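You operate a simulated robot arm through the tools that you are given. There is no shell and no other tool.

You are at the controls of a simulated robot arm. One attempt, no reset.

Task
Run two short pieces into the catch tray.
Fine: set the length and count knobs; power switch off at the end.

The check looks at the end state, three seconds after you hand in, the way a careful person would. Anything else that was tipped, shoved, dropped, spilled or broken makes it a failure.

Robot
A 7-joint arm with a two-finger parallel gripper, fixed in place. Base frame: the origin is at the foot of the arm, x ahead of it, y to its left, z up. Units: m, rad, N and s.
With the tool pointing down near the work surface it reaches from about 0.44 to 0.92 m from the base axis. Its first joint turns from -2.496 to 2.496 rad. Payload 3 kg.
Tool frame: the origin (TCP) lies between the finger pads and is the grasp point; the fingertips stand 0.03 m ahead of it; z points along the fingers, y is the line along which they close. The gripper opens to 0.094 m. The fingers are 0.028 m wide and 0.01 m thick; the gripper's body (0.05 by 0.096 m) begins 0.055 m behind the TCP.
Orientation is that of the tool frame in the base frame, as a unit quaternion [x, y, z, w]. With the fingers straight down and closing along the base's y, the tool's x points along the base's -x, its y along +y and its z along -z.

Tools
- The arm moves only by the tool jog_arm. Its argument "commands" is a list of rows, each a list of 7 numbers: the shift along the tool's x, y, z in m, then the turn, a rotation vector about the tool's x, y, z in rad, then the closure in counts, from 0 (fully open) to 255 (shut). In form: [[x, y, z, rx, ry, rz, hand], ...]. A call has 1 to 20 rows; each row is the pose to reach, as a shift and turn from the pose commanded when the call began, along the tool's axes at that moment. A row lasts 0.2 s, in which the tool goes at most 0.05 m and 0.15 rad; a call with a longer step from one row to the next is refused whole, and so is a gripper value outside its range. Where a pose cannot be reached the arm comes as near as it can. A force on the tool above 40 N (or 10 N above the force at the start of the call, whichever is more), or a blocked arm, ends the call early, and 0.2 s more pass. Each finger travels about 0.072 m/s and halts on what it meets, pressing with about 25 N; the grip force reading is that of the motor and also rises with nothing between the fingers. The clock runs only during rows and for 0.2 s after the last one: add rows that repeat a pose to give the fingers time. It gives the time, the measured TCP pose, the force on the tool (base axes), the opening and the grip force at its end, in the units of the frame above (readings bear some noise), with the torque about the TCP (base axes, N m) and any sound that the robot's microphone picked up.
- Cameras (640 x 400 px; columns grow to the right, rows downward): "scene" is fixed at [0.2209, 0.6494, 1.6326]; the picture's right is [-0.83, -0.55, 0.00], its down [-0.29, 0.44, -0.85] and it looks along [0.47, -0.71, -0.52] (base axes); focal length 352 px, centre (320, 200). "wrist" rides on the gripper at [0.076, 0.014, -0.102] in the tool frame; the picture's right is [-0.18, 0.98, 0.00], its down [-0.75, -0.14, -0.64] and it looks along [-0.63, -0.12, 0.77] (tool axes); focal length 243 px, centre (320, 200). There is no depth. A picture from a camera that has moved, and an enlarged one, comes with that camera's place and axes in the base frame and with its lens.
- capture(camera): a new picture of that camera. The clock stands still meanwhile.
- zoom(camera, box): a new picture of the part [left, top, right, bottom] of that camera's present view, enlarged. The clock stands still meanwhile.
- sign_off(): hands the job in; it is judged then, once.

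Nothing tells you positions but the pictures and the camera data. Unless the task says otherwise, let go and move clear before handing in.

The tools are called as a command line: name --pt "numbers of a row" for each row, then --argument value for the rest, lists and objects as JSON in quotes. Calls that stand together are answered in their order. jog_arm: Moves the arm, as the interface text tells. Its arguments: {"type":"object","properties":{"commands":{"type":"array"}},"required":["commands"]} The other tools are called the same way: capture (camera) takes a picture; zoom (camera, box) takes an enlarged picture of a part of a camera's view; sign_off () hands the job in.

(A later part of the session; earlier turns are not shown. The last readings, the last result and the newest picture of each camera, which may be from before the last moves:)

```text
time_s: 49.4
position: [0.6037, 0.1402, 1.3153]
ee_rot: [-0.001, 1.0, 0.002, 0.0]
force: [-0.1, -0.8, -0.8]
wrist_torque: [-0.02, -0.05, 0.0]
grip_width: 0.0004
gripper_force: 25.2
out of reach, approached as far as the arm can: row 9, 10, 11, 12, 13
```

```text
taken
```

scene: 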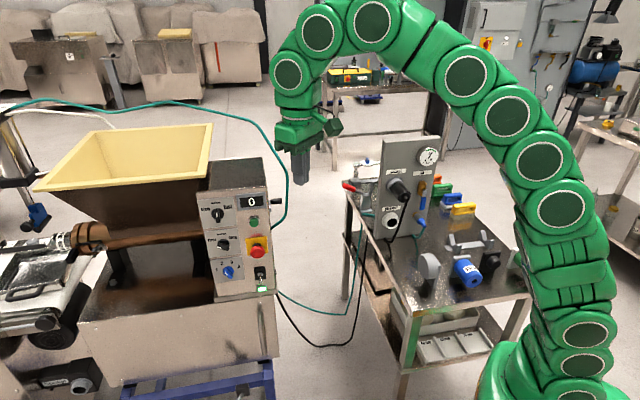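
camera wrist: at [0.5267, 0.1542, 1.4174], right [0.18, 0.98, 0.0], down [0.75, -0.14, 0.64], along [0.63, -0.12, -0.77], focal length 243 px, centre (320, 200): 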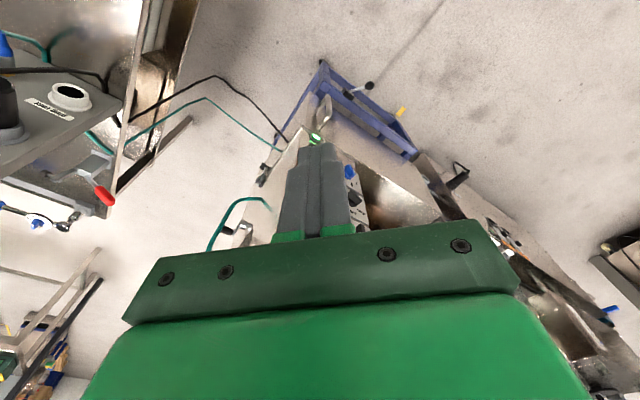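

The arm can't get high enough, and the gripper hides the hopper. From here I can see the machine's side with its crank, so I'll zoom on that.

zoom --camera "wrist" --box '[190, 110, 310, 250]'

zoom --camera "wrist" --box '[280, 50, 500, 240]'

zoom --camera "scene" --box '[30, 110, 220, 230]'

zoom --camera "wrist" --box '[480, 180, 640, 400]'

```text
2.86 times, centred on (250, 180) of wrist
camera zoom: at [0.5267, 0.1542, 1.4174], right [0.18, 0.98, 0.0], down [0.75, -0.14, 0.64], along [0.63, -0.12, -0.77], focal length 693 px, centre (520, 257)
```

zoom: 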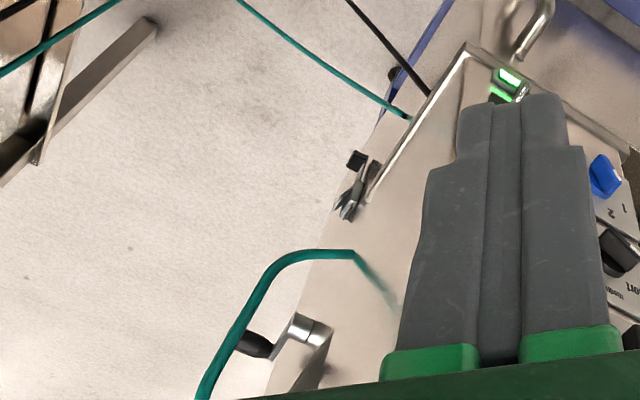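

```text
2.11 times, centred on (390, 145) of wrist
camera zoom: at [0.5267, 0.1542, 1.4174], right [0.18, 0.98, 0.0], down [0.75, -0.14, 0.64], along [0.63, -0.12, -0.77], focal length 511 px, centre (173, 316)
```

zoom: 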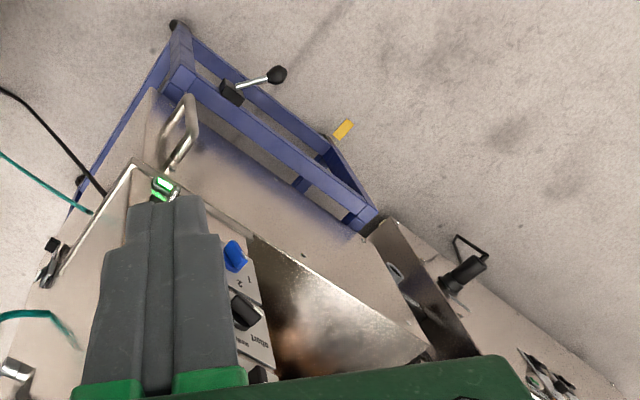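

```text
3.33 times, centred on (125, 170) of scene
camera zoom: at [0.2209, 0.6494, 1.6326], right [-0.83, -0.55, 0.0], down [-0.29, 0.44, -0.85], along [0.47, -0.71, -0.52], focal length 1173 px, centre (970, 300)
```

zoom: 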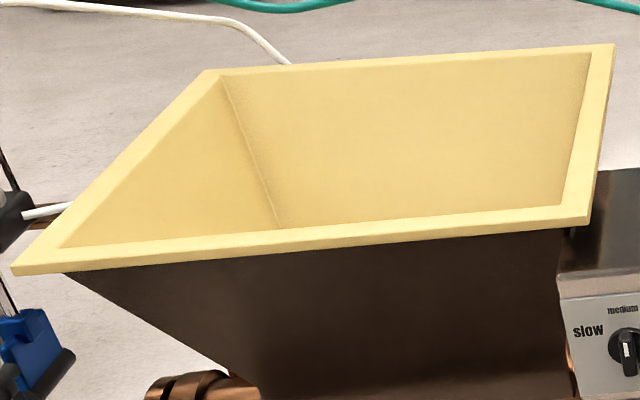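

```text
1.82 times, centred on (560, 290) of wrist
camera zoom: at [0.5267, 0.1542, 1.4174], right [0.18, 0.98, 0.0], down [0.75, -0.14, 0.64], along [0.63, -0.12, -0.77], focal length 441 px, centre (-116, 36)
```

zoom: 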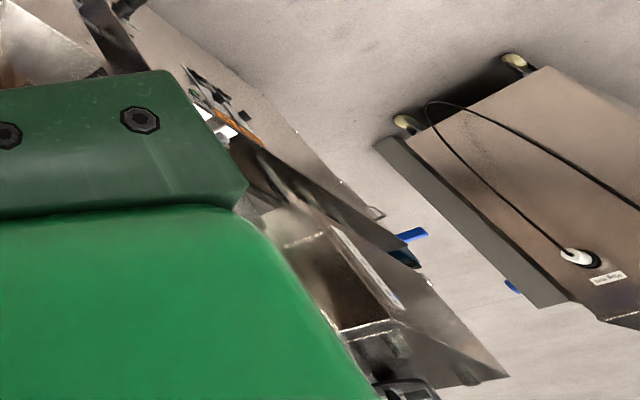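

Everything external looks in order, so I'll go back to the panel to test the controls. First comes a small downward move, to learn which commanded pose the arm holds after the out-of-reach rows.

jog_arm --pt "0 0 0.04 0 0 0 255" --pt "0 0 0.08 0 0 0 255" --pt "0 0 0.12 0 0 0 255" --pt "0 0 0.15 0 0 0 255" --pt "0 0 0.15 0 0 0 255"

```text
time_s: 50.6
position: [0.6009, 0.1429, 1.1611]
ee_rot: [-0.001, 1.0, 0.0, 0.0]
force: [0.8, 0.8, 0.4]
wrist_torque: [-0.01, -0.03, -0.01]
grip_width: 0.0001
gripper_force: 25.0
```

The held pose is the reached one, so I can plan from here. I'll go to a standoff in front of the e-stop with open fingers, to inspect it closely.

jog_arm --pt "-0.0067 0.0061 0.0136 0.0512 -0.1236 0.0512 255" --pt "-0.0133 0.0122 0.0272 0.1023 -0.2472 0.1023 200" --pt "-0.02 0.0183 0.0408 0.1535 -0.3708 0.1535 150" --pt "-0.0267 0.0244 0.0543 0.2047 -0.4943 0.2047 100" --pt "-0.0333 0.0305 0.0679 0.2558 -0.6179 0.2558 60" --pt "-0.04 0.0367 0.0815 0.307 -0.7415 0.307 60" --pt "-0.0467 0.0428 0.0951 0.3582 -0.8651 0.3582 60" --pt "-0.0533 0.0489 0.1087 0.4093 -0.9887 0.4093 60" --pt "-0.06 0.055 0.1223 0.4605 -1.1123 0.4605 60" --pt "-0.0667 0.0611 0.1358 0.5117 -1.2358 0.5117 60" --pt "-0.0733 0.0672 0.1494 0.5628 -1.3594 0.5628 60" --pt "-0.08 0.0733 0.163 0.614 -1.483 0.614 60" --pt "-0.08 0.0733 0.163 0.614 -1.483 0.614 60"

capture --camera "wrist"

zoom --camera "wrist" --box '[260, 40, 390, 140]'

zoom --camera "scene" --box '[190, 180, 290, 300]'

```text
time_s: 53.4
position: [0.6806, 0.2217, 0.999]
ee_rot: [0.27, 0.653, -0.271, 0.654]
force: [0.0, 0.1, 0.4]
wrist_torque: [0.0, 0.02, 0.02]
grip_width: 0.0718
gripper_force: 0.1
```

```text
taken
camera wrist: at [0.6178, 0.3022, 0.9225], right [0.69, 0.69, 0.18], down [-0.56, 0.36, 0.75], along [0.46, -0.63, 0.63], focal length 243 px, centre (320, 200)
```

wrist: 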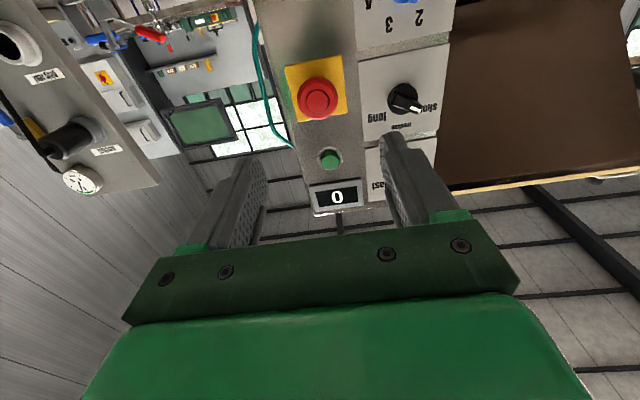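

```text
4.00 times, centred on (325, 90) of wrist
camera zoom: at [0.6178, 0.3022, 0.9225], right [0.69, 0.69, 0.18], down [-0.56, 0.36, 0.75], along [0.46, -0.63, 0.63], focal length 970 px, centre (300, 640)
```

zoom: 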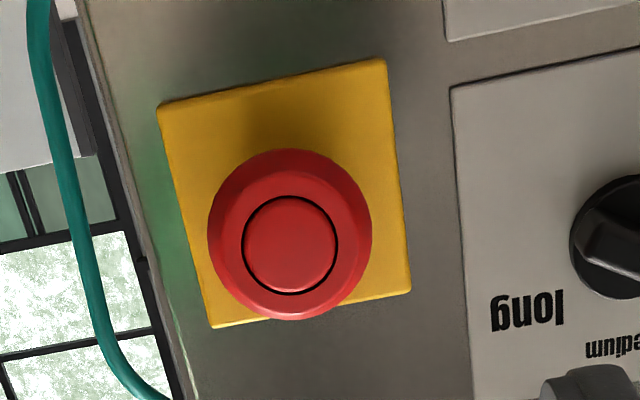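

```text
3.33 times, centred on (240, 240) of scene
camera zoom: at [0.2209, 0.6494, 1.6326], right [-0.83, -0.55, 0.0], down [-0.29, 0.44, -0.85], along [0.47, -0.71, -0.52], focal length 1173 px, centre (587, 67)
```

zoom: 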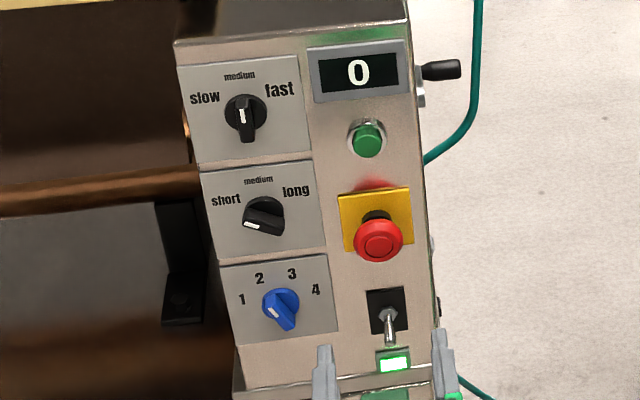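

The e-stop shows no arrows, but I want to rule out that it's latched. I'll straddle the cap without pushing it and see whether it turns or pulls out.

jog_arm --pt "0.001 -0.0035 0.03 0 0 0 60" --pt "0.001 -0.0035 0.06 0 0 0 60" --pt "0.001 -0.0035 0.09 0 0 0 60" --pt "0.001 -0.0035 0.105 0 0 0 60" --pt "0.001 -0.0035 0.1155 0 0 0 60" --pt "0.001 -0.0035 0.1155 0 0 0 60"

zoom --camera "wrist" --box '[220, 60, 420, 220]'

zoom --camera "scene" --box '[220, 215, 290, 275]'

```text
time_s: 54.8
position: [0.7591, 0.1355, 0.9977]
ee_rot: [0.27, 0.653, -0.27, 0.654]
force: [0.6, -0.4, 0.6]
wrist_torque: [-0.02, 0.02, 0.01]
grip_width: 0.0719
gripper_force: 0.0
```

```text
2.50 times, centred on (320, 140) of wrist
camera zoom: at [0.6963, 0.2175, 0.9216], right [0.69, 0.7, 0.18], down [-0.55, 0.35, 0.75], along [0.46, -0.63, 0.63], focal length 606 px, centre (320, 350)
```

zoom: 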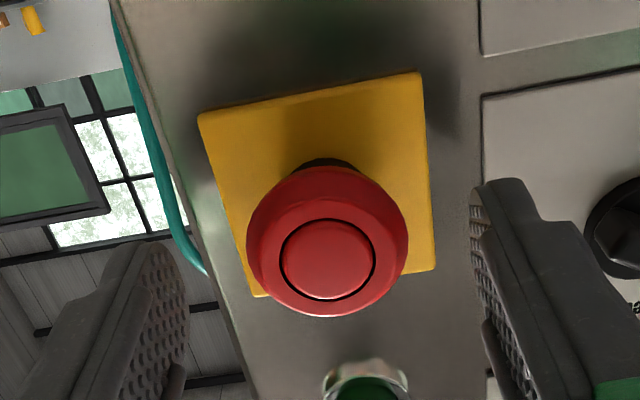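

```text
6.67 times, centred on (255, 245) of scene
camera zoom: at [0.2209, 0.6494, 1.6326], right [-0.83, -0.55, 0.0], down [-0.29, 0.44, -0.85], along [0.47, -0.71, -0.52], focal length 2345 px, centre (753, -100)
```

zoom: 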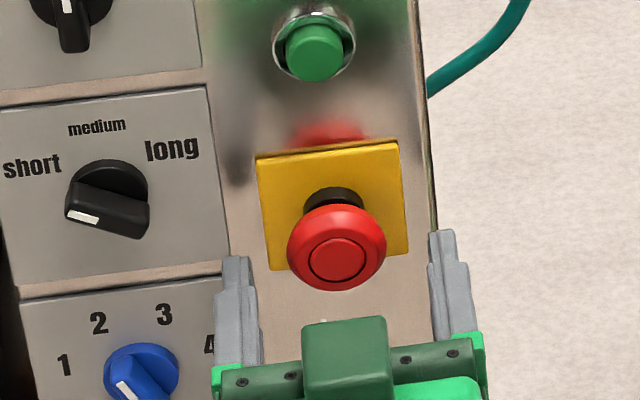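

The fingers straddle the cap. I'll close gently and try a clockwise twist.

jog_arm --pt "0 0 0 0 0 0 110" --pt "0 0 0 0 0 0 160" --pt "0 0 0 0 0 0 180" --pt "0 0 0 0 0 0 180"

jog_arm --pt "0 0 0 0 0 0.12 180" --pt "0 0 0 0 0 0.24 180" --pt "0 0 0 0 0 0.36 180" --pt "0 0 0 0 0 0.48 180" --pt "0 0 0 0 0 0.6 180" --pt "0 0 0 0 0 0.6 180"

zoom --camera "wrist" --box '[220, 60, 420, 220]'

zoom --camera "scene" --box '[220, 215, 290, 275]'

```text
time_s: 55.8
position: [0.7608, 0.1369, 0.9977]
ee_rot: [0.27, 0.653, -0.27, 0.654]
force: [30.2, 13.5, 1.0]
wrist_torque: [0.06, 0.22, 0.95]
grip_width: 0.0417
gripper_force: 44.8
```

```text
time_s: 56.2
position: [0.7592, 0.1379, 0.9974]
ee_rot: [0.292, 0.644, -0.245, 0.663]
force: [12.3, 1.1, -7.5]
wrist_torque: [-0.01, 0.05, 0.21]
grip_width: 0.0419
gripper_force: 44.7
stopped in row 1: the force on the tool passed its limit at 45 N (the readings are from after the stop); the commanded pose is now the measured one
```

```text
2.50 times, centred on (320, 140) of wrist
camera zoom: at [0.7003, 0.2226, 0.9227], right [0.68, 0.69, 0.25], down [-0.59, 0.31, 0.74], along [0.43, -0.66, 0.62], focal length 606 px, centre (320, 350)
```

zoom: 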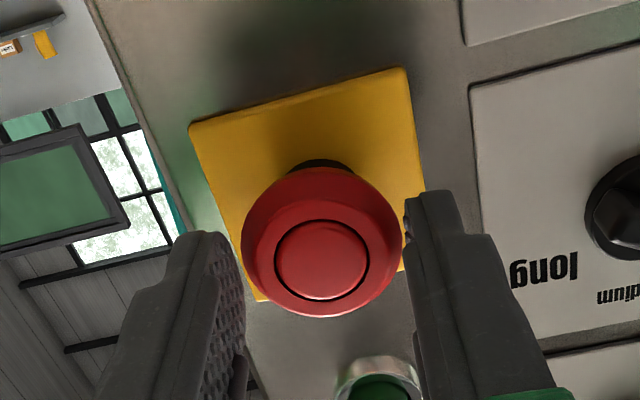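

```text
6.67 times, centred on (255, 245) of scene
camera zoom: at [0.2209, 0.6494, 1.6326], right [-0.83, -0.55, 0.0], down [-0.29, 0.44, -0.85], along [0.47, -0.71, -0.52], focal length 2345 px, centre (753, -100)
```

zoom: 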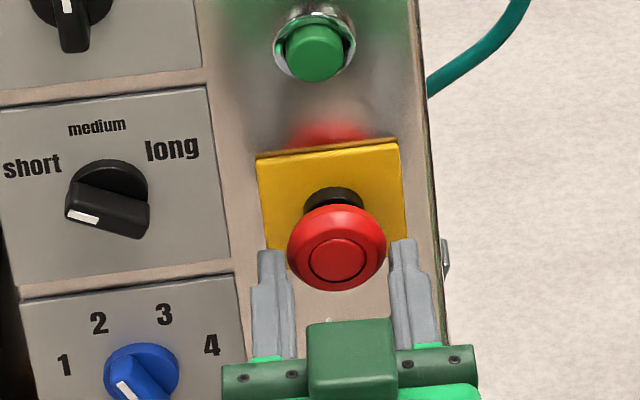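

The twist stopped on a lateral force from a small centring error, and the pose is now re-centred. I'll try once more with smaller turn steps.

jog_arm --pt "0 0 0 0 0 0.08 180" --pt "0 0 0 0 0 0.16 180" --pt "0 0 0 0 0 0.24 180" --pt "0 0 0 0 0 0.32 180" --pt "0 0 0 0 0 0.4 180" --pt "0 0 0 0 0 0.48 180" --pt "0 0 0 0 0 0.48 180"

zoom --camera "scene" --box '[220, 215, 290, 275]'

```text
time_s: 57.4
position: [0.7595, 0.1371, 0.9981]
ee_rot: [0.412, 0.575, -0.11, 0.698]
force: [14.1, 0.3, -7.2]
wrist_torque: [0.13, 0.18, 0.23]
grip_width: 0.042
gripper_force: 44.9
stopped in row 6: the force on the tool passed its limit at 41 N (the readings are from after the stop); the commanded pose is now the measured one
```

```text
6.67 times, centred on (255, 245) of scene
camera zoom: at [0.2209, 0.6494, 1.6326], right [-0.83, -0.55, 0.0], down [-0.29, 0.44, -0.85], along [0.47, -0.71, -0.52], focal length 2345 px, centre (753, -100)
```

zoom: 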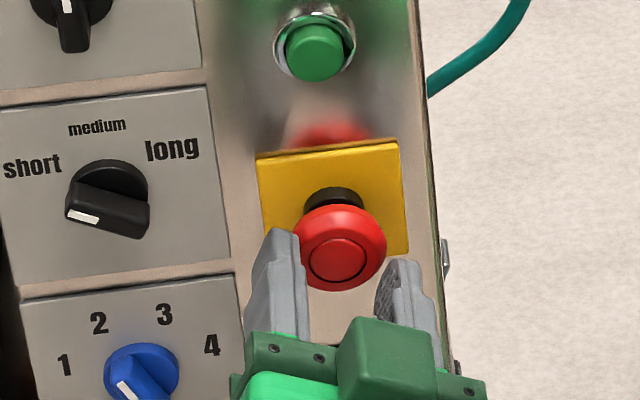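

The cap just slips in the fingers and nothing pops out, so the e-stop isn't latched. I'll release it and retreat.

jog_arm --pt "0 0 0 0 0 0 120" --pt "0 0 0 0 0 0 60" --pt "0 0 0 0 0 0 60" --pt "0 0 -0.03 0 0 0 60" --pt "0 0 -0.06 0 0 0 60" --pt "0 0 -0.1 0 0 0 60" --pt "0 0 -0.1 0 0 -0.12 60" --pt "0 0 -0.1 0 0 -0.24 60" --pt "0 0 -0.1 0 0 -0.36 60" --pt "0 0 -0.1 0 0 -0.466 60" --pt "0 0 -0.1 0 0 -0.466 60"

zoom --camera "scene" --box '[190, 180, 290, 300]'

capture --camera "wrist"

```text
time_s: 59.8
position: [0.6877, 0.2094, 0.9986]
ee_rot: [0.267, 0.655, -0.269, 0.654]
force: [0.7, -0.1, -0.6]
wrist_torque: [0.02, -0.01, 0.0]
grip_width: 0.072
gripper_force: 0.0
```

```text
3.33 times, centred on (240, 240) of scene
camera zoom: at [0.2209, 0.6494, 1.6326], right [-0.83, -0.55, 0.0], down [-0.29, 0.44, -0.85], along [0.47, -0.71, -0.52], focal length 1173 px, centre (587, 67)
```

zoom: 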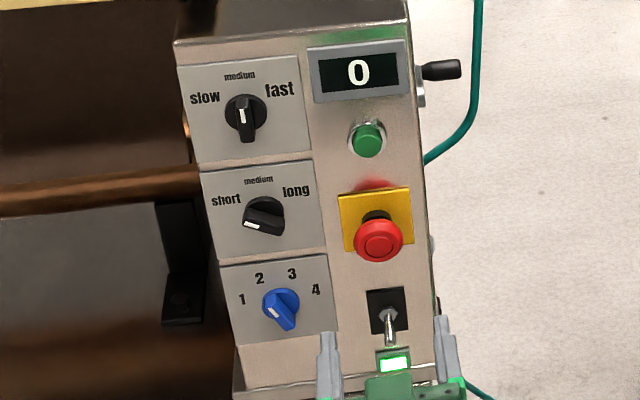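

```text
taken
camera wrist: at [0.6245, 0.2901, 0.9226], right [0.69, 0.7, 0.18], down [-0.56, 0.35, 0.75], along [0.46, -0.62, 0.63], focal length 243 px, centre (320, 200)
```

wrist: 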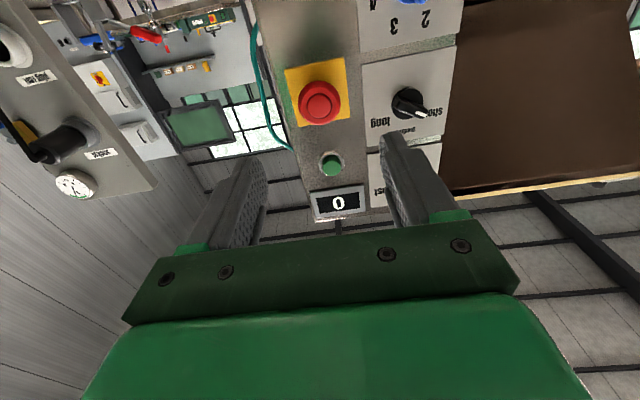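

The e-stop looks unchanged. I'll press start once more now, in case the twist freed something, and watch the response.

jog_arm --pt "-0.03 0.002 0 0 0 0 160" --pt "-0.06 0.002 0 0 0 0 230" --pt "-0.0888 0.002 0.02 0 0 0 255" --pt "-0.0888 0.002 0.06 0 0 0 255" --pt "-0.0888 0.002 0.1 0 0 0 255" --pt "-0.0888 0.002 0.115 0 0 0 255" --pt "-0.0888 0.002 0.122 0 0 0 255" --pt "-0.0888 0.002 0.1255 0 0 0 255" --pt "-0.0888 0.002 0.1275 0 0 0 255" --pt "-0.0888 0.002 0.1275 0 0 0 255" --pt "-0.0888 0.002 0.1275 0 0 0 255"

zoom --camera "scene" --box '[200, 180, 280, 240]'

zoom --camera "scene" --box '[40, 205, 120, 265]'

```text
time_s: 62.2
position: [0.7808, 0.1206, 1.0876]
ee_rot: [0.268, 0.654, -0.269, 0.654]
force: [-22.1, 8.1, -1.5]
wrist_torque: [0.04, 0.11, -0.37]
grip_width: 0.0002
gripper_force: 24.6
heard: click
```

```text
6.67 times, centred on (240, 210) of scene
camera zoom: at [0.2209, 0.6494, 1.6326], right [-0.83, -0.55, 0.0], down [-0.29, 0.44, -0.85], along [0.47, -0.71, -0.52], focal length 2345 px, centre (853, 133)
```

zoom: 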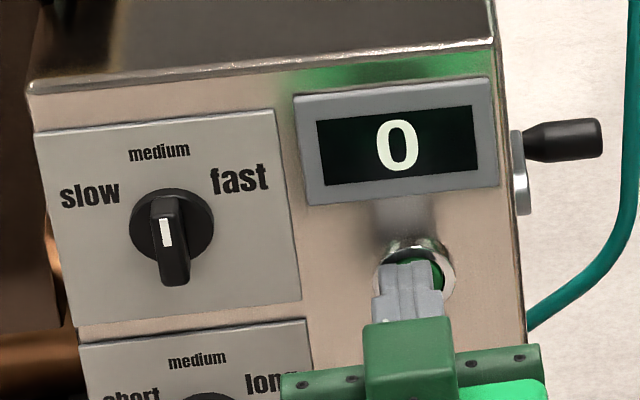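

```text
6.67 times, centred on (80, 235) of scene
camera zoom: at [0.2209, 0.6494, 1.6326], right [-0.83, -0.55, 0.0], down [-0.29, 0.44, -0.85], along [0.47, -0.71, -0.52], focal length 2345 px, centre (1920, -33)
```

zoom: 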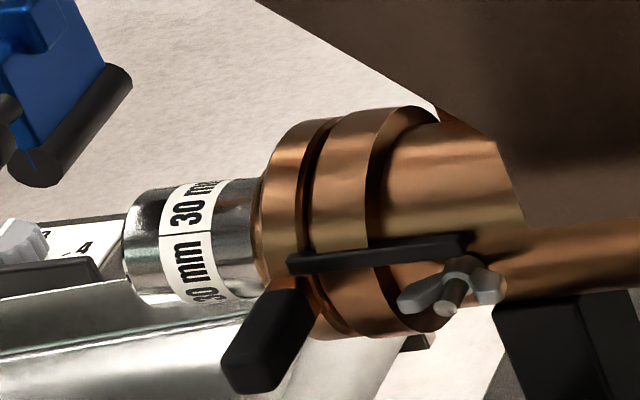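

No response again, so next is a check of the power switch itself. I'll retreat and drop to a standoff just below the switch lever.

jog_arm --pt "0 0 -0.04 0 0 0 255" --pt "0 0 -0.08 0 0 0 255" --pt "0 0 -0.12 0 0 0 255" --pt "0.045 -0.001 -0.12 0 0 0 255" --pt "0.09 -0.002 -0.12 0 0 0 255" --pt "0.135 -0.003 -0.12 0 0 0 255" --pt "0.18 -0.003 -0.12 0 0 0 255" --pt "0.205 -0.003 -0.12 0 0 0 255" --pt "0.231 -0.003 -0.12 0 0 0 255" --pt "0.231 -0.003 -0.12 0 0 0 255" --pt "0.231 -0.003 -0.12 0 0 0 255"

capture --camera "wrist"

zoom --camera "wrist" --box '[250, 40, 390, 160]'

zoom --camera "scene" --box '[190, 180, 290, 300]'

```text
time_s: 64.6
position: [0.6937, 0.2043, 0.8569]
ee_rot: [0.268, 0.655, -0.268, 0.654]
force: [0.1, -0.1, -0.5]
wrist_torque: [0.02, 0.0, 0.0]
grip_width: 0.0002
gripper_force: 24.9
```

```text
taken
camera wrist: at [0.6307, 0.2855, 0.7808], right [0.69, 0.7, 0.18], down [-0.56, 0.35, 0.75], along [0.46, -0.62, 0.63], focal length 243 px, centre (320, 200)
```

wrist: 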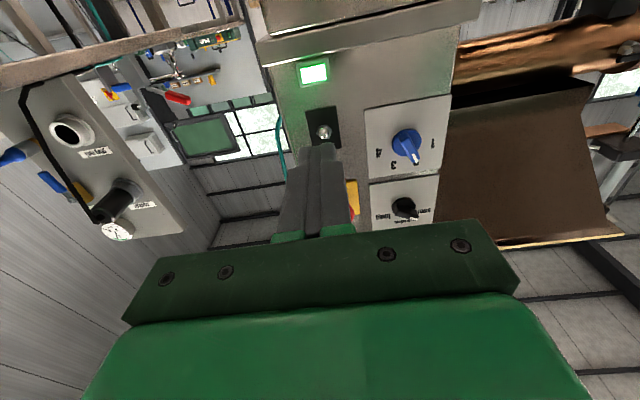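

```text
3.33 times, centred on (320, 100) of wrist
camera zoom: at [0.6307, 0.2855, 0.7808], right [0.69, 0.7, 0.18], down [-0.56, 0.35, 0.75], along [0.46, -0.62, 0.63], focal length 809 px, centre (320, 533)
```

zoom: 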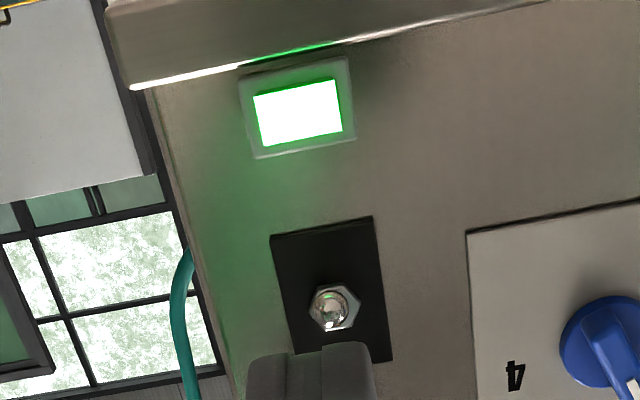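

```text
3.33 times, centred on (240, 240) of scene
camera zoom: at [0.2209, 0.6494, 1.6326], right [-0.83, -0.55, 0.0], down [-0.29, 0.44, -0.85], along [0.47, -0.71, -0.52], focal length 1173 px, centre (587, 67)
```

zoom: 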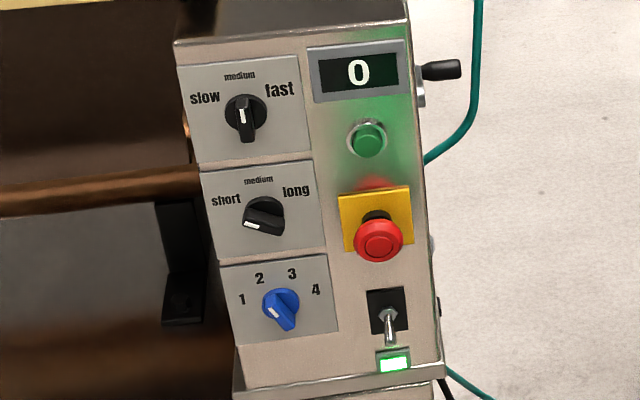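

The lever tilts about 24° down and I'm lined up just below it. I'll move in under it and lift to flip the switch, watching lamp and display.

jog_arm --pt "0 0 0.04 0 0 0 255" --pt "0 0 0.08 0 0 0 255" --pt "0 0 0.095 0 0 0 255" --pt "0 0 0.103 0 0 0 255" --pt "0 0 0.103 0 0 0 255"

zoom --camera "scene" --box '[230, 255, 290, 300]'

zoom --camera "wrist" --box '[250, 60, 390, 180]'

```text
time_s: 65.8
position: [0.7654, 0.1298, 0.8549]
ee_rot: [0.268, 0.654, -0.268, 0.654]
force: [-0.2, 0.3, -0.4]
wrist_torque: [-0.03, 0.02, -0.01]
grip_width: 0.0001
gripper_force: 25.0
```

```text
8.89 times, centred on (260, 278) of scene
camera zoom: at [0.2209, 0.6494, 1.6326], right [-0.83, -0.55, 0.0], down [-0.29, 0.44, -0.85], along [0.47, -0.71, -0.52], focal length 3127 px, centre (853, -489)
```

zoom: 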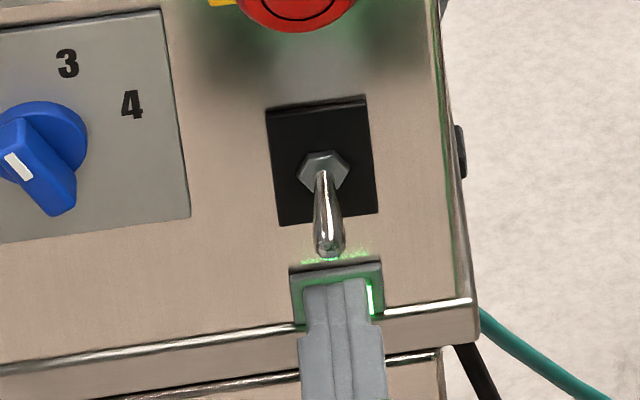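

```text
3.33 times, centred on (320, 120) of wrist
camera zoom: at [0.7029, 0.2117, 0.779], right [0.69, 0.7, 0.18], down [-0.56, 0.35, 0.75], along [0.46, -0.62, 0.63], focal length 809 px, centre (320, 467)
```

zoom: 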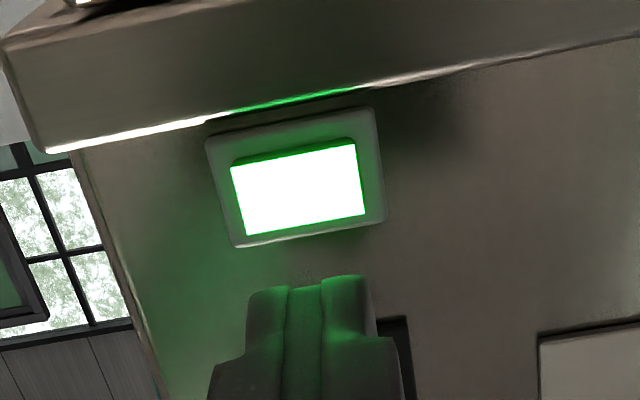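

The fingertip sits under the lever, centred on it. Lifting in small steps now.

jog_arm --pt "-0.008 0 0 0 0 0 255" --pt "-0.014 0 0 0 0 0 255" --pt "-0.02 0 0 0 0 0 255" --pt "-0.025 0 0 0 0 0 255" --pt "-0.03 0 0 0 0 0 255" --pt "-0.034 0 0 0 0 0 255"

zoom --camera "scene" --box '[190, 180, 290, 300]'

zoom --camera "scene" --box '[230, 255, 290, 300]'

```text
time_s: 67.2
position: [0.765, 0.1295, 0.8831]
ee_rot: [0.269, 0.658, -0.269, 0.651]
force: [-0.6, 0.2, -2.7]
wrist_torque: [0.11, 0.05, 0.0]
grip_width: 0.0
gripper_force: 25.1
stopped in row 6: the force on the tool passed its limit at 45 N (the readings are from after the stop); the commanded pose is now the measured one
```

```text
3.33 times, centred on (240, 240) of scene
camera zoom: at [0.2209, 0.6494, 1.6326], right [-0.83, -0.55, 0.0], down [-0.29, 0.44, -0.85], along [0.47, -0.71, -0.52], focal length 1173 px, centre (587, 67)
```

zoom: 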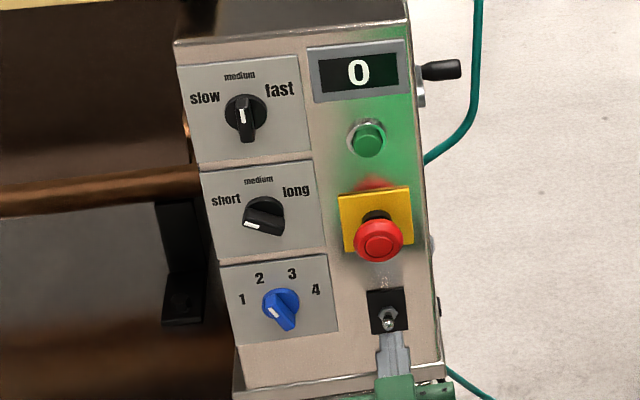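

```text
8.89 times, centred on (260, 278) of scene
camera zoom: at [0.2209, 0.6494, 1.6326], right [-0.83, -0.55, 0.0], down [-0.29, 0.44, -0.85], along [0.47, -0.71, -0.52], focal length 3127 px, centre (853, -489)
```

zoom: 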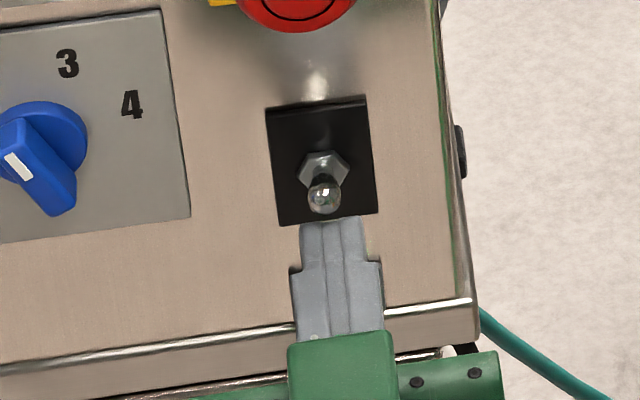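

The lever has gone over to its upper position, while the display still reads 0. I'll pull back to see the lamp.

jog_arm --pt "0.004 0 -0.02 0 0 0 255" --pt "0.004 0 -0.06 0 0 0 255" --pt "0.004 0 -0.1 0 0 0 255" --pt "0.004 0 -0.1 0 0 0 255"

zoom --camera "scene" --box '[190, 180, 290, 300]'

zoom --camera "wrist" --box '[230, 20, 410, 160]'

```text
time_s: 68.2
position: [0.6924, 0.201, 0.8806]
ee_rot: [0.269, 0.658, -0.268, 0.651]
force: [-0.5, 0.1, 0.4]
wrist_torque: [0.01, -0.02, 0.0]
grip_width: 0.0001
gripper_force: 25.2
```

```text
3.33 times, centred on (240, 240) of scene
camera zoom: at [0.2209, 0.6494, 1.6326], right [-0.83, -0.55, 0.0], down [-0.29, 0.44, -0.85], along [0.47, -0.71, -0.52], focal length 1173 px, centre (587, 67)
```

zoom: 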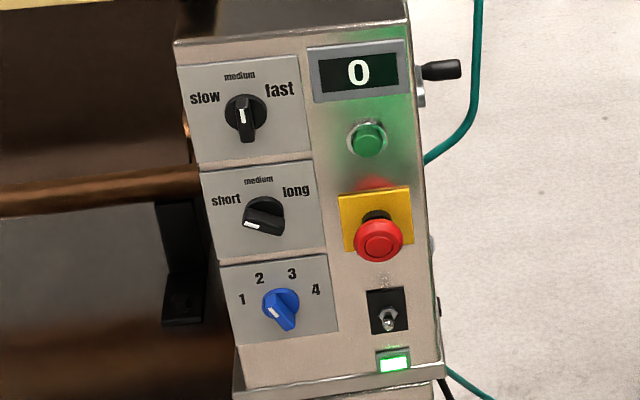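

```text
2.86 times, centred on (320, 90) of wrist
camera zoom: at [0.6276, 0.2837, 0.8053], right [0.69, 0.7, 0.18], down [-0.55, 0.35, 0.76], along [0.47, -0.63, 0.62], focal length 693 px, centre (320, 514)
```

zoom: 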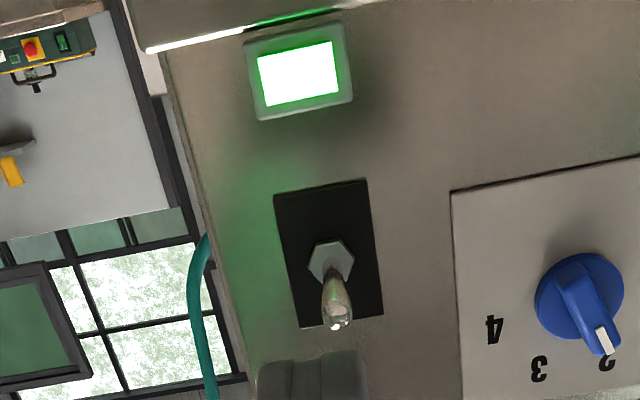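

The lamp stays lit with the lever up, so it only shows mains supply. The switch had been off, and up should be on. Now I'll go up and press start.

jog_arm --pt "-0.045 0.001 0 0 0 0 255" --pt "-0.09 0.002 0 0 0 0 255" --pt "-0.135 0.003 0 0 0 0 255" --pt "-0.175 0.004 0 0 0 0 255" --pt "-0.2068 0.0045 0.01 0 0 0 255" --pt "-0.2068 0.0045 0.05 0 0 0 255" --pt "-0.2068 0.0045 0.09 0 0 0 255" --pt "-0.2068 0.0045 0.106 0 0 0 255" --pt "-0.2068 0.0045 0.112 0 0 0 255" --pt "-0.2068 0.0045 0.112 0 0 0 255"

jog_arm --pt "0 0 0.002 0 0 0 255" --pt "0 0 0.004 0 0 0 255" --pt "0 0 0.006 0 0 0 255"

zoom --camera "scene" --box '[200, 180, 280, 240]'

zoom --camera "scene" --box '[0, 200, 130, 340]'

```text
time_s: 70.4
position: [0.7807, 0.1235, 1.0874]
ee_rot: [0.269, 0.658, -0.268, 0.651]
force: [-4.3, 0.5, 2.2]
wrist_torque: [-0.04, -0.04, -0.07]
grip_width: 0.0
gripper_force: 25.5
heard: click
```

```text
time_s: 71.2
position: [0.7815, 0.1211, 1.0872]
ee_rot: [0.268, 0.656, -0.268, 0.652]
force: [-20.5, 9.9, -1.6]
wrist_torque: [0.1, 0.06, -0.32]
grip_width: 0.0002
gripper_force: 25.2
stopped in row 3: the force on the tool passed its limit at 48 N (the readings are from after the stop); the commanded pose is now the measured one
```

```text
6.67 times, centred on (240, 210) of scene
camera zoom: at [0.2209, 0.6494, 1.6326], right [-0.83, -0.55, 0.0], down [-0.29, 0.44, -0.85], along [0.47, -0.71, -0.52], focal length 2345 px, centre (853, 133)
```

zoom: 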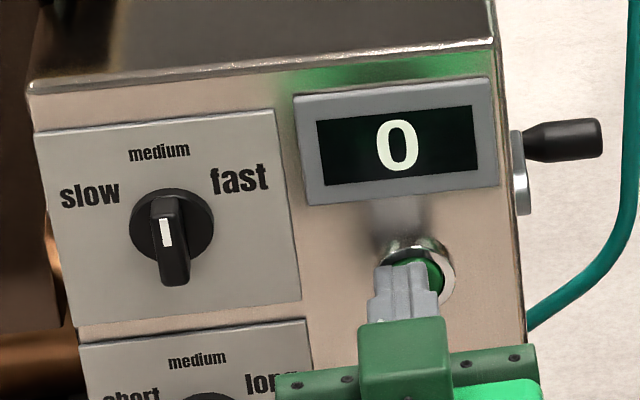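

```text
2.86 times, centred on (65, 270) of scene
camera zoom: at [0.2209, 0.6494, 1.6326], right [-0.83, -0.55, 0.0], down [-0.29, 0.44, -0.85], along [0.47, -0.71, -0.52], focal length 1005 px, centre (1049, 0)
```

zoom: 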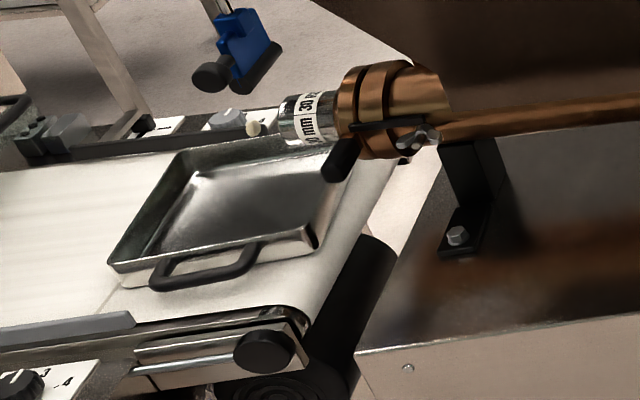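

It's running: material is coming out of the nozzle. I'll retreat straight back and let the two pieces finish.

jog_arm --pt "0 0 -0.04 0 0 0 255" --pt "0 0 -0.08 0 0 0 255" --pt "0 0 -0.12 0 0 0 255" --pt "0 0 -0.12 0 0 0 255"

zoom --camera "scene" --box '[0, 180, 290, 340]'

jog_arm --pt "0 0 0 0 0 0 255" --pt "0 0 0 0 0 0 255" --pt "0 0 0 0 0 0 255" --pt "0 0 0 0 0 0 255" --pt "0 0 0 0 0 0 255" --pt "0 0 0 0 0 0 255" --pt "0 0 0 0 0 0 255" --pt "0 0 0 0 0 0 255" --pt "0 0 0 0 0 0 255" --pt "0 0 0 0 0 0 255"

zoom --camera "scene" --box '[0, 180, 290, 340]'

```text
time_s: 72.2
position: [0.6939, 0.2035, 1.0895]
ee_rot: [0.269, 0.657, -0.268, 0.651]
force: [0.5, -0.3, 0.2]
wrist_torque: [0.03, 0.02, -0.02]
grip_width: 0.0001
gripper_force: 25.3
```

```text
2.21 times, centred on (145, 260) of scene
camera zoom: at [0.2209, 0.6494, 1.6326], right [-0.83, -0.55, 0.0], down [-0.29, 0.44, -0.85], along [0.47, -0.71, -0.52], focal length 776 px, centre (706, 68)
```

zoom: 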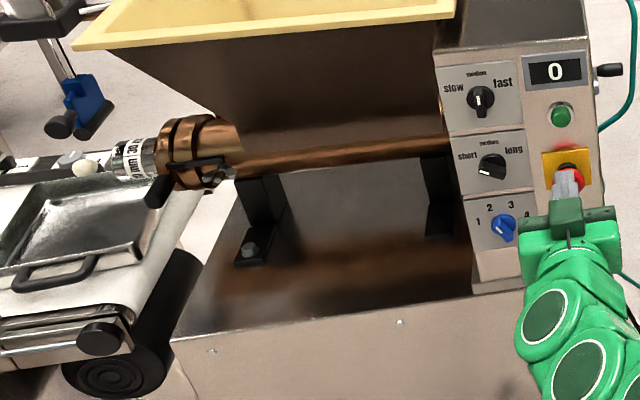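

```text
time_s: 74.4
position: [0.6948, 0.2032, 1.0904]
ee_rot: [0.268, 0.657, -0.268, 0.651]
force: [-0.1, 0.0, 0.3]
wrist_torque: [0.0, -0.02, -0.02]
grip_width: 0.0
gripper_force: 25.1
```

```text
2.21 times, centred on (145, 260) of scene
camera zoom: at [0.2209, 0.6494, 1.6326], right [-0.83, -0.55, 0.0], down [-0.29, 0.44, -0.85], along [0.47, -0.71, -0.52], focal length 776 px, centre (706, 68)
```

zoom: 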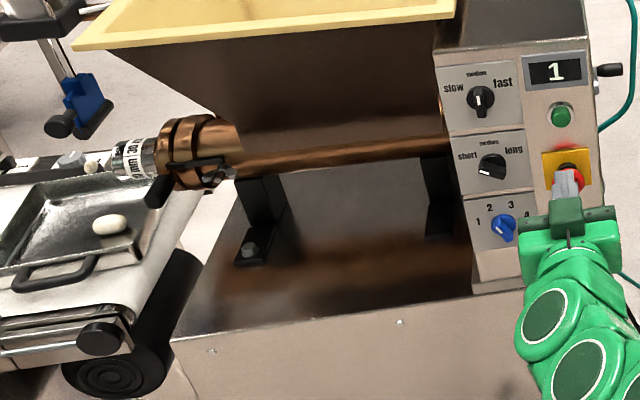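

The first piece has dropped into the tray, the display shows 1 and a second is emerging. I'll keep waiting.

jog_arm --pt "0 0 0 0 0 0 255" --pt "0 0 0 0 0 0 255" --pt "0 0 0 0 0 0 255" --pt "0 0 0 0 0 0 255" --pt "0 0 0 0 0 0 255" --pt "0 0 0 0 0 0 255" --pt "0 0 0 0 0 0 255" --pt "0 0 0 0 0 0 255" --pt "0 0 0 0 0 0 255" --pt "0 0 0 0 0 0 255" --pt "0 0 0 0 0 0 255" --pt "0 0 0 0 0 0 255" --pt "0 0 0 0 0 0 255"

zoom --camera "scene" --box '[0, 180, 290, 340]'

jog_arm --pt "0 0 0 0 0 0 255" --pt "0 0 0 0 0 0 255" --pt "0 0 0 0 0 0 255" --pt "0 0 0 0 0 0 255" --pt "0 0 0 0 0 0 255" --pt "0 0 0 0 0 0 255" --pt "0 0 0 0 0 0 255" --pt "0 0 0 0 0 0 255" --pt "0 0 0 0 0 0 255" --pt "0 0 0 0 0 0 255"

zoom --camera "scene" --box '[0, 180, 290, 340]'

zoom --camera "scene" --box '[0, 200, 130, 300]'

```text
time_s: 77.2
position: [0.6955, 0.2044, 1.0898]
ee_rot: [0.268, 0.657, -0.267, 0.652]
force: [-0.4, 1.0, 1.0]
wrist_torque: [0.01, 0.02, -0.01]
grip_width: 0.0004
gripper_force: 24.7
```

```text
2.21 times, centred on (145, 260) of scene
camera zoom: at [0.2209, 0.6494, 1.6326], right [-0.83, -0.55, 0.0], down [-0.29, 0.44, -0.85], along [0.47, -0.71, -0.52], focal length 776 px, centre (706, 68)
```

zoom: 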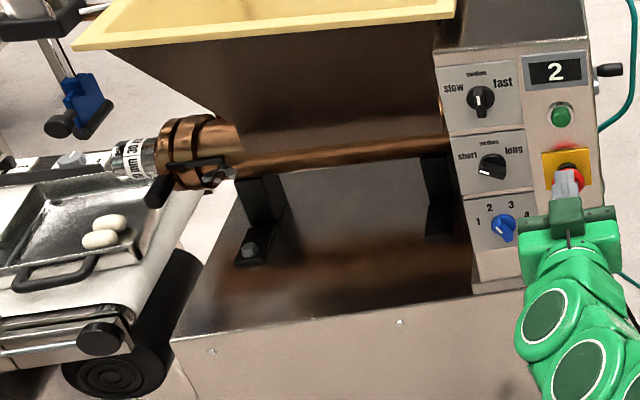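

```text
time_s: 79.4
position: [0.6957, 0.2034, 1.0894]
ee_rot: [0.268, 0.658, -0.268, 0.651]
force: [-0.7, 0.3, -0.8]
wrist_torque: [-0.02, -0.04, -0.02]
grip_width: 0.0
gripper_force: 25.0
```

```text
2.21 times, centred on (145, 260) of scene
camera zoom: at [0.2209, 0.6494, 1.6326], right [-0.83, -0.55, 0.0], down [-0.29, 0.44, -0.85], along [0.47, -0.71, -0.52], focal length 776 px, centre (706, 68)
```

zoom: 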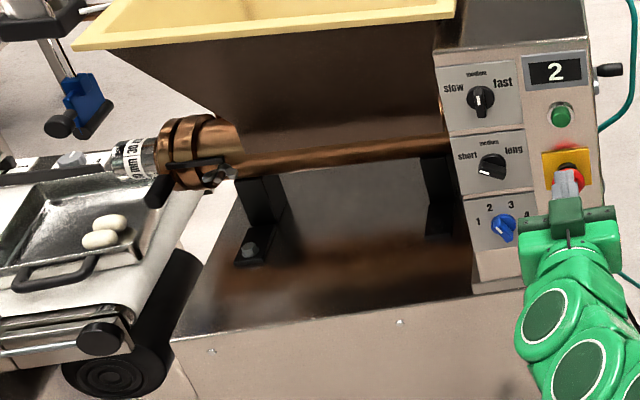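

```text
4.00 times, centred on (65, 250) of scene
camera zoom: at [0.2209, 0.6494, 1.6326], right [-0.83, -0.55, 0.0], down [-0.29, 0.44, -0.85], along [0.47, -0.71, -0.52], focal length 1407 px, centre (1340, 0)
```

zoom: 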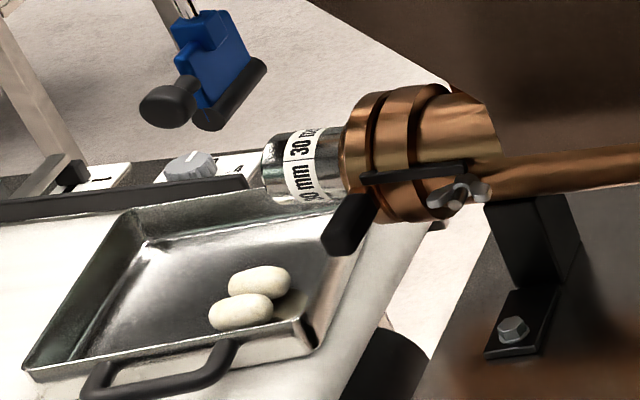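

Two short pieces lie in the tray, the display reads 2 and the machine has stopped. Now I'll switch the power off, starting with a standoff just above the switch lever.

jog_arm --pt "0.04 -0.001 0 0 0 0 255" --pt "0.08 -0.002 0 0 0 0 255" --pt "0.12 -0.003 0 0 0 0 255" --pt "0.157 -0.003 0 0 0 0 255" --pt "0.157 -0.003 0 0 0 0 255"

zoom --camera "wrist" --box '[230, 20, 410, 160]'

zoom --camera "scene" --box '[210, 220, 290, 300]'

```text
time_s: 80.6
position: [0.6924, 0.2009, 0.9344]
ee_rot: [0.269, 0.656, -0.268, 0.652]
force: [0.9, 0.0, 0.3]
wrist_torque: [-0.03, -0.01, 0.03]
grip_width: 0.0
gripper_force: 25.0
```

```text
2.86 times, centred on (320, 90) of wrist
camera zoom: at [0.6285, 0.282, 0.8593], right [0.69, 0.7, 0.18], down [-0.55, 0.35, 0.76], along [0.47, -0.62, 0.63], focal length 693 px, centre (320, 514)
```

zoom: 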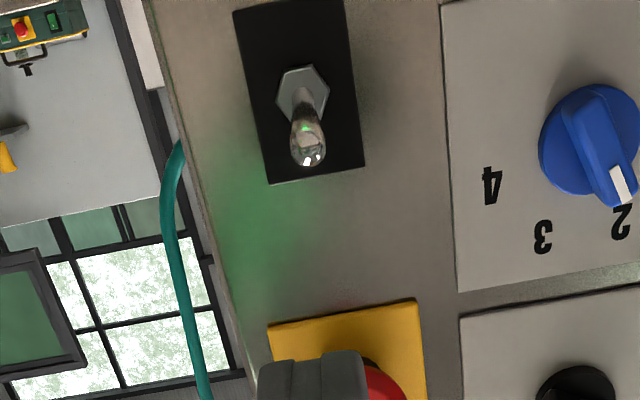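

```text
5.00 times, centred on (250, 260) of scene
camera zoom: at [0.2209, 0.6494, 1.6326], right [-0.83, -0.55, 0.0], down [-0.29, 0.44, -0.85], along [0.47, -0.71, -0.52], focal length 1759 px, centre (670, -100)
```

zoom: 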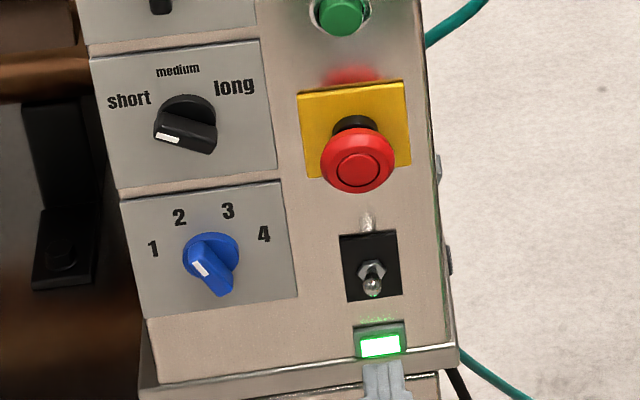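

The lever tip is at z 0.908, just below my fingertips' lower edge. Moving in above it and pressing down.

jog_arm --pt "0 0 0.04 0 0 0 255" --pt "0 0 0.08 0 0 0 255" --pt "0 0 0.095 0 0 0 255" --pt "0 0 0.1025 0 0 0 255" --pt "0 0 0.1025 0 0 0 255"

zoom --camera "scene" --box '[220, 230, 290, 300]'

zoom --camera "wrist" --box '[230, 40, 410, 180]'

```text
time_s: 81.8
position: [0.7662, 0.1302, 0.9307]
ee_rot: [0.268, 0.658, -0.268, 0.651]
force: [0.4, 0.5, 0.1]
wrist_torque: [-0.01, -0.01, 0.01]
grip_width: 0.0
gripper_force: 25.4
```

```text
5.71 times, centred on (255, 265) of scene
camera zoom: at [0.2209, 0.6494, 1.6326], right [-0.83, -0.55, 0.0], down [-0.29, 0.44, -0.85], along [0.47, -0.71, -0.52], focal length 2010 px, centre (691, -171)
```

zoom: 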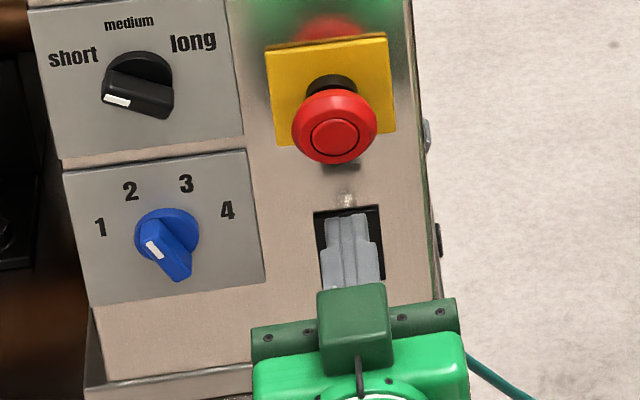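

```text
2.86 times, centred on (320, 110) of wrist
camera zoom: at [0.7019, 0.2118, 0.8551], right [0.69, 0.7, 0.18], down [-0.55, 0.35, 0.76], along [0.47, -0.62, 0.62], focal length 693 px, centre (320, 457)
```

zoom: 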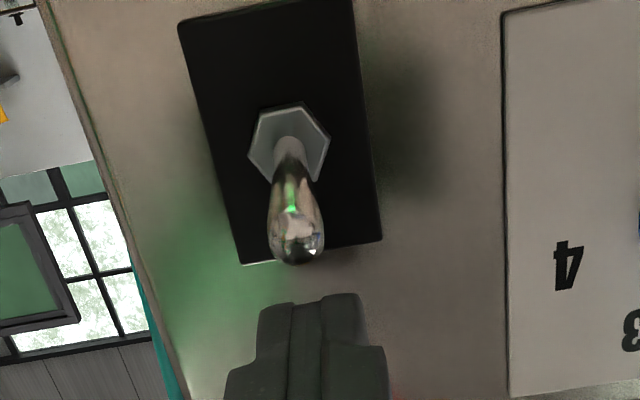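

The closed fingers are above the lever. Pressing down in small steps.

jog_arm --pt "0.008 0 0 0 0 0 255" --pt "0.014 0 0 0 0 0 255" --pt "0.02 0 0 0 0 0 255" --pt "0.025 0 0 0 0 0 255" --pt "0.029 0 0 0 0 0 255"

zoom --camera "wrist" --box '[230, 40, 410, 180]'

zoom --camera "scene" --box '[190, 180, 290, 300]'

```text
time_s: 83.0
position: [0.7665, 0.1316, 0.9065]
ee_rot: [0.268, 0.654, -0.269, 0.654]
force: [-4.2, 3.1, 8.7]
wrist_torque: [-0.16, -0.1, 0.0]
grip_width: 0.0002
gripper_force: 24.6
stopped in row 5: the force on the tool passed its limit at 50 N (the readings are from after the stop); the commanded pose is now the measured one
```

```text
2.86 times, centred on (320, 110) of wrist
camera zoom: at [0.7037, 0.2128, 0.8301], right [0.69, 0.7, 0.18], down [-0.56, 0.35, 0.75], along [0.46, -0.62, 0.63], focal length 693 px, centre (320, 457)
```

zoom: 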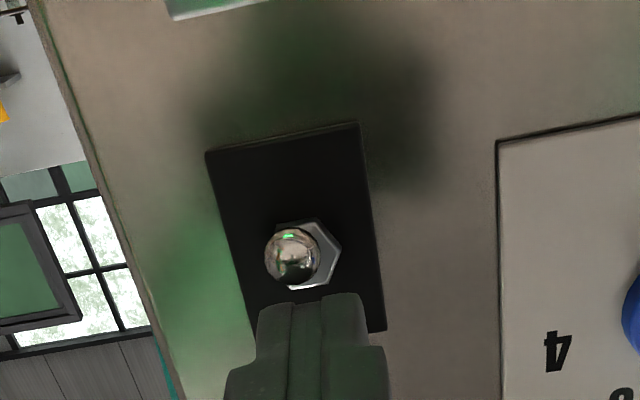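

```text
3.33 times, centred on (240, 240) of scene
camera zoom: at [0.2209, 0.6494, 1.6326], right [-0.83, -0.55, 0.0], down [-0.29, 0.44, -0.85], along [0.47, -0.71, -0.52], focal length 1173 px, centre (587, 67)
```

zoom: 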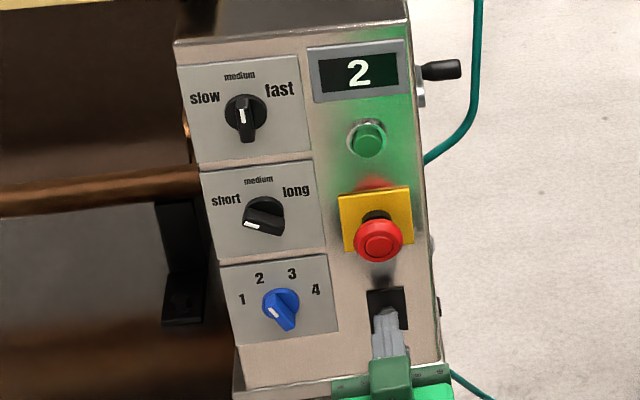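

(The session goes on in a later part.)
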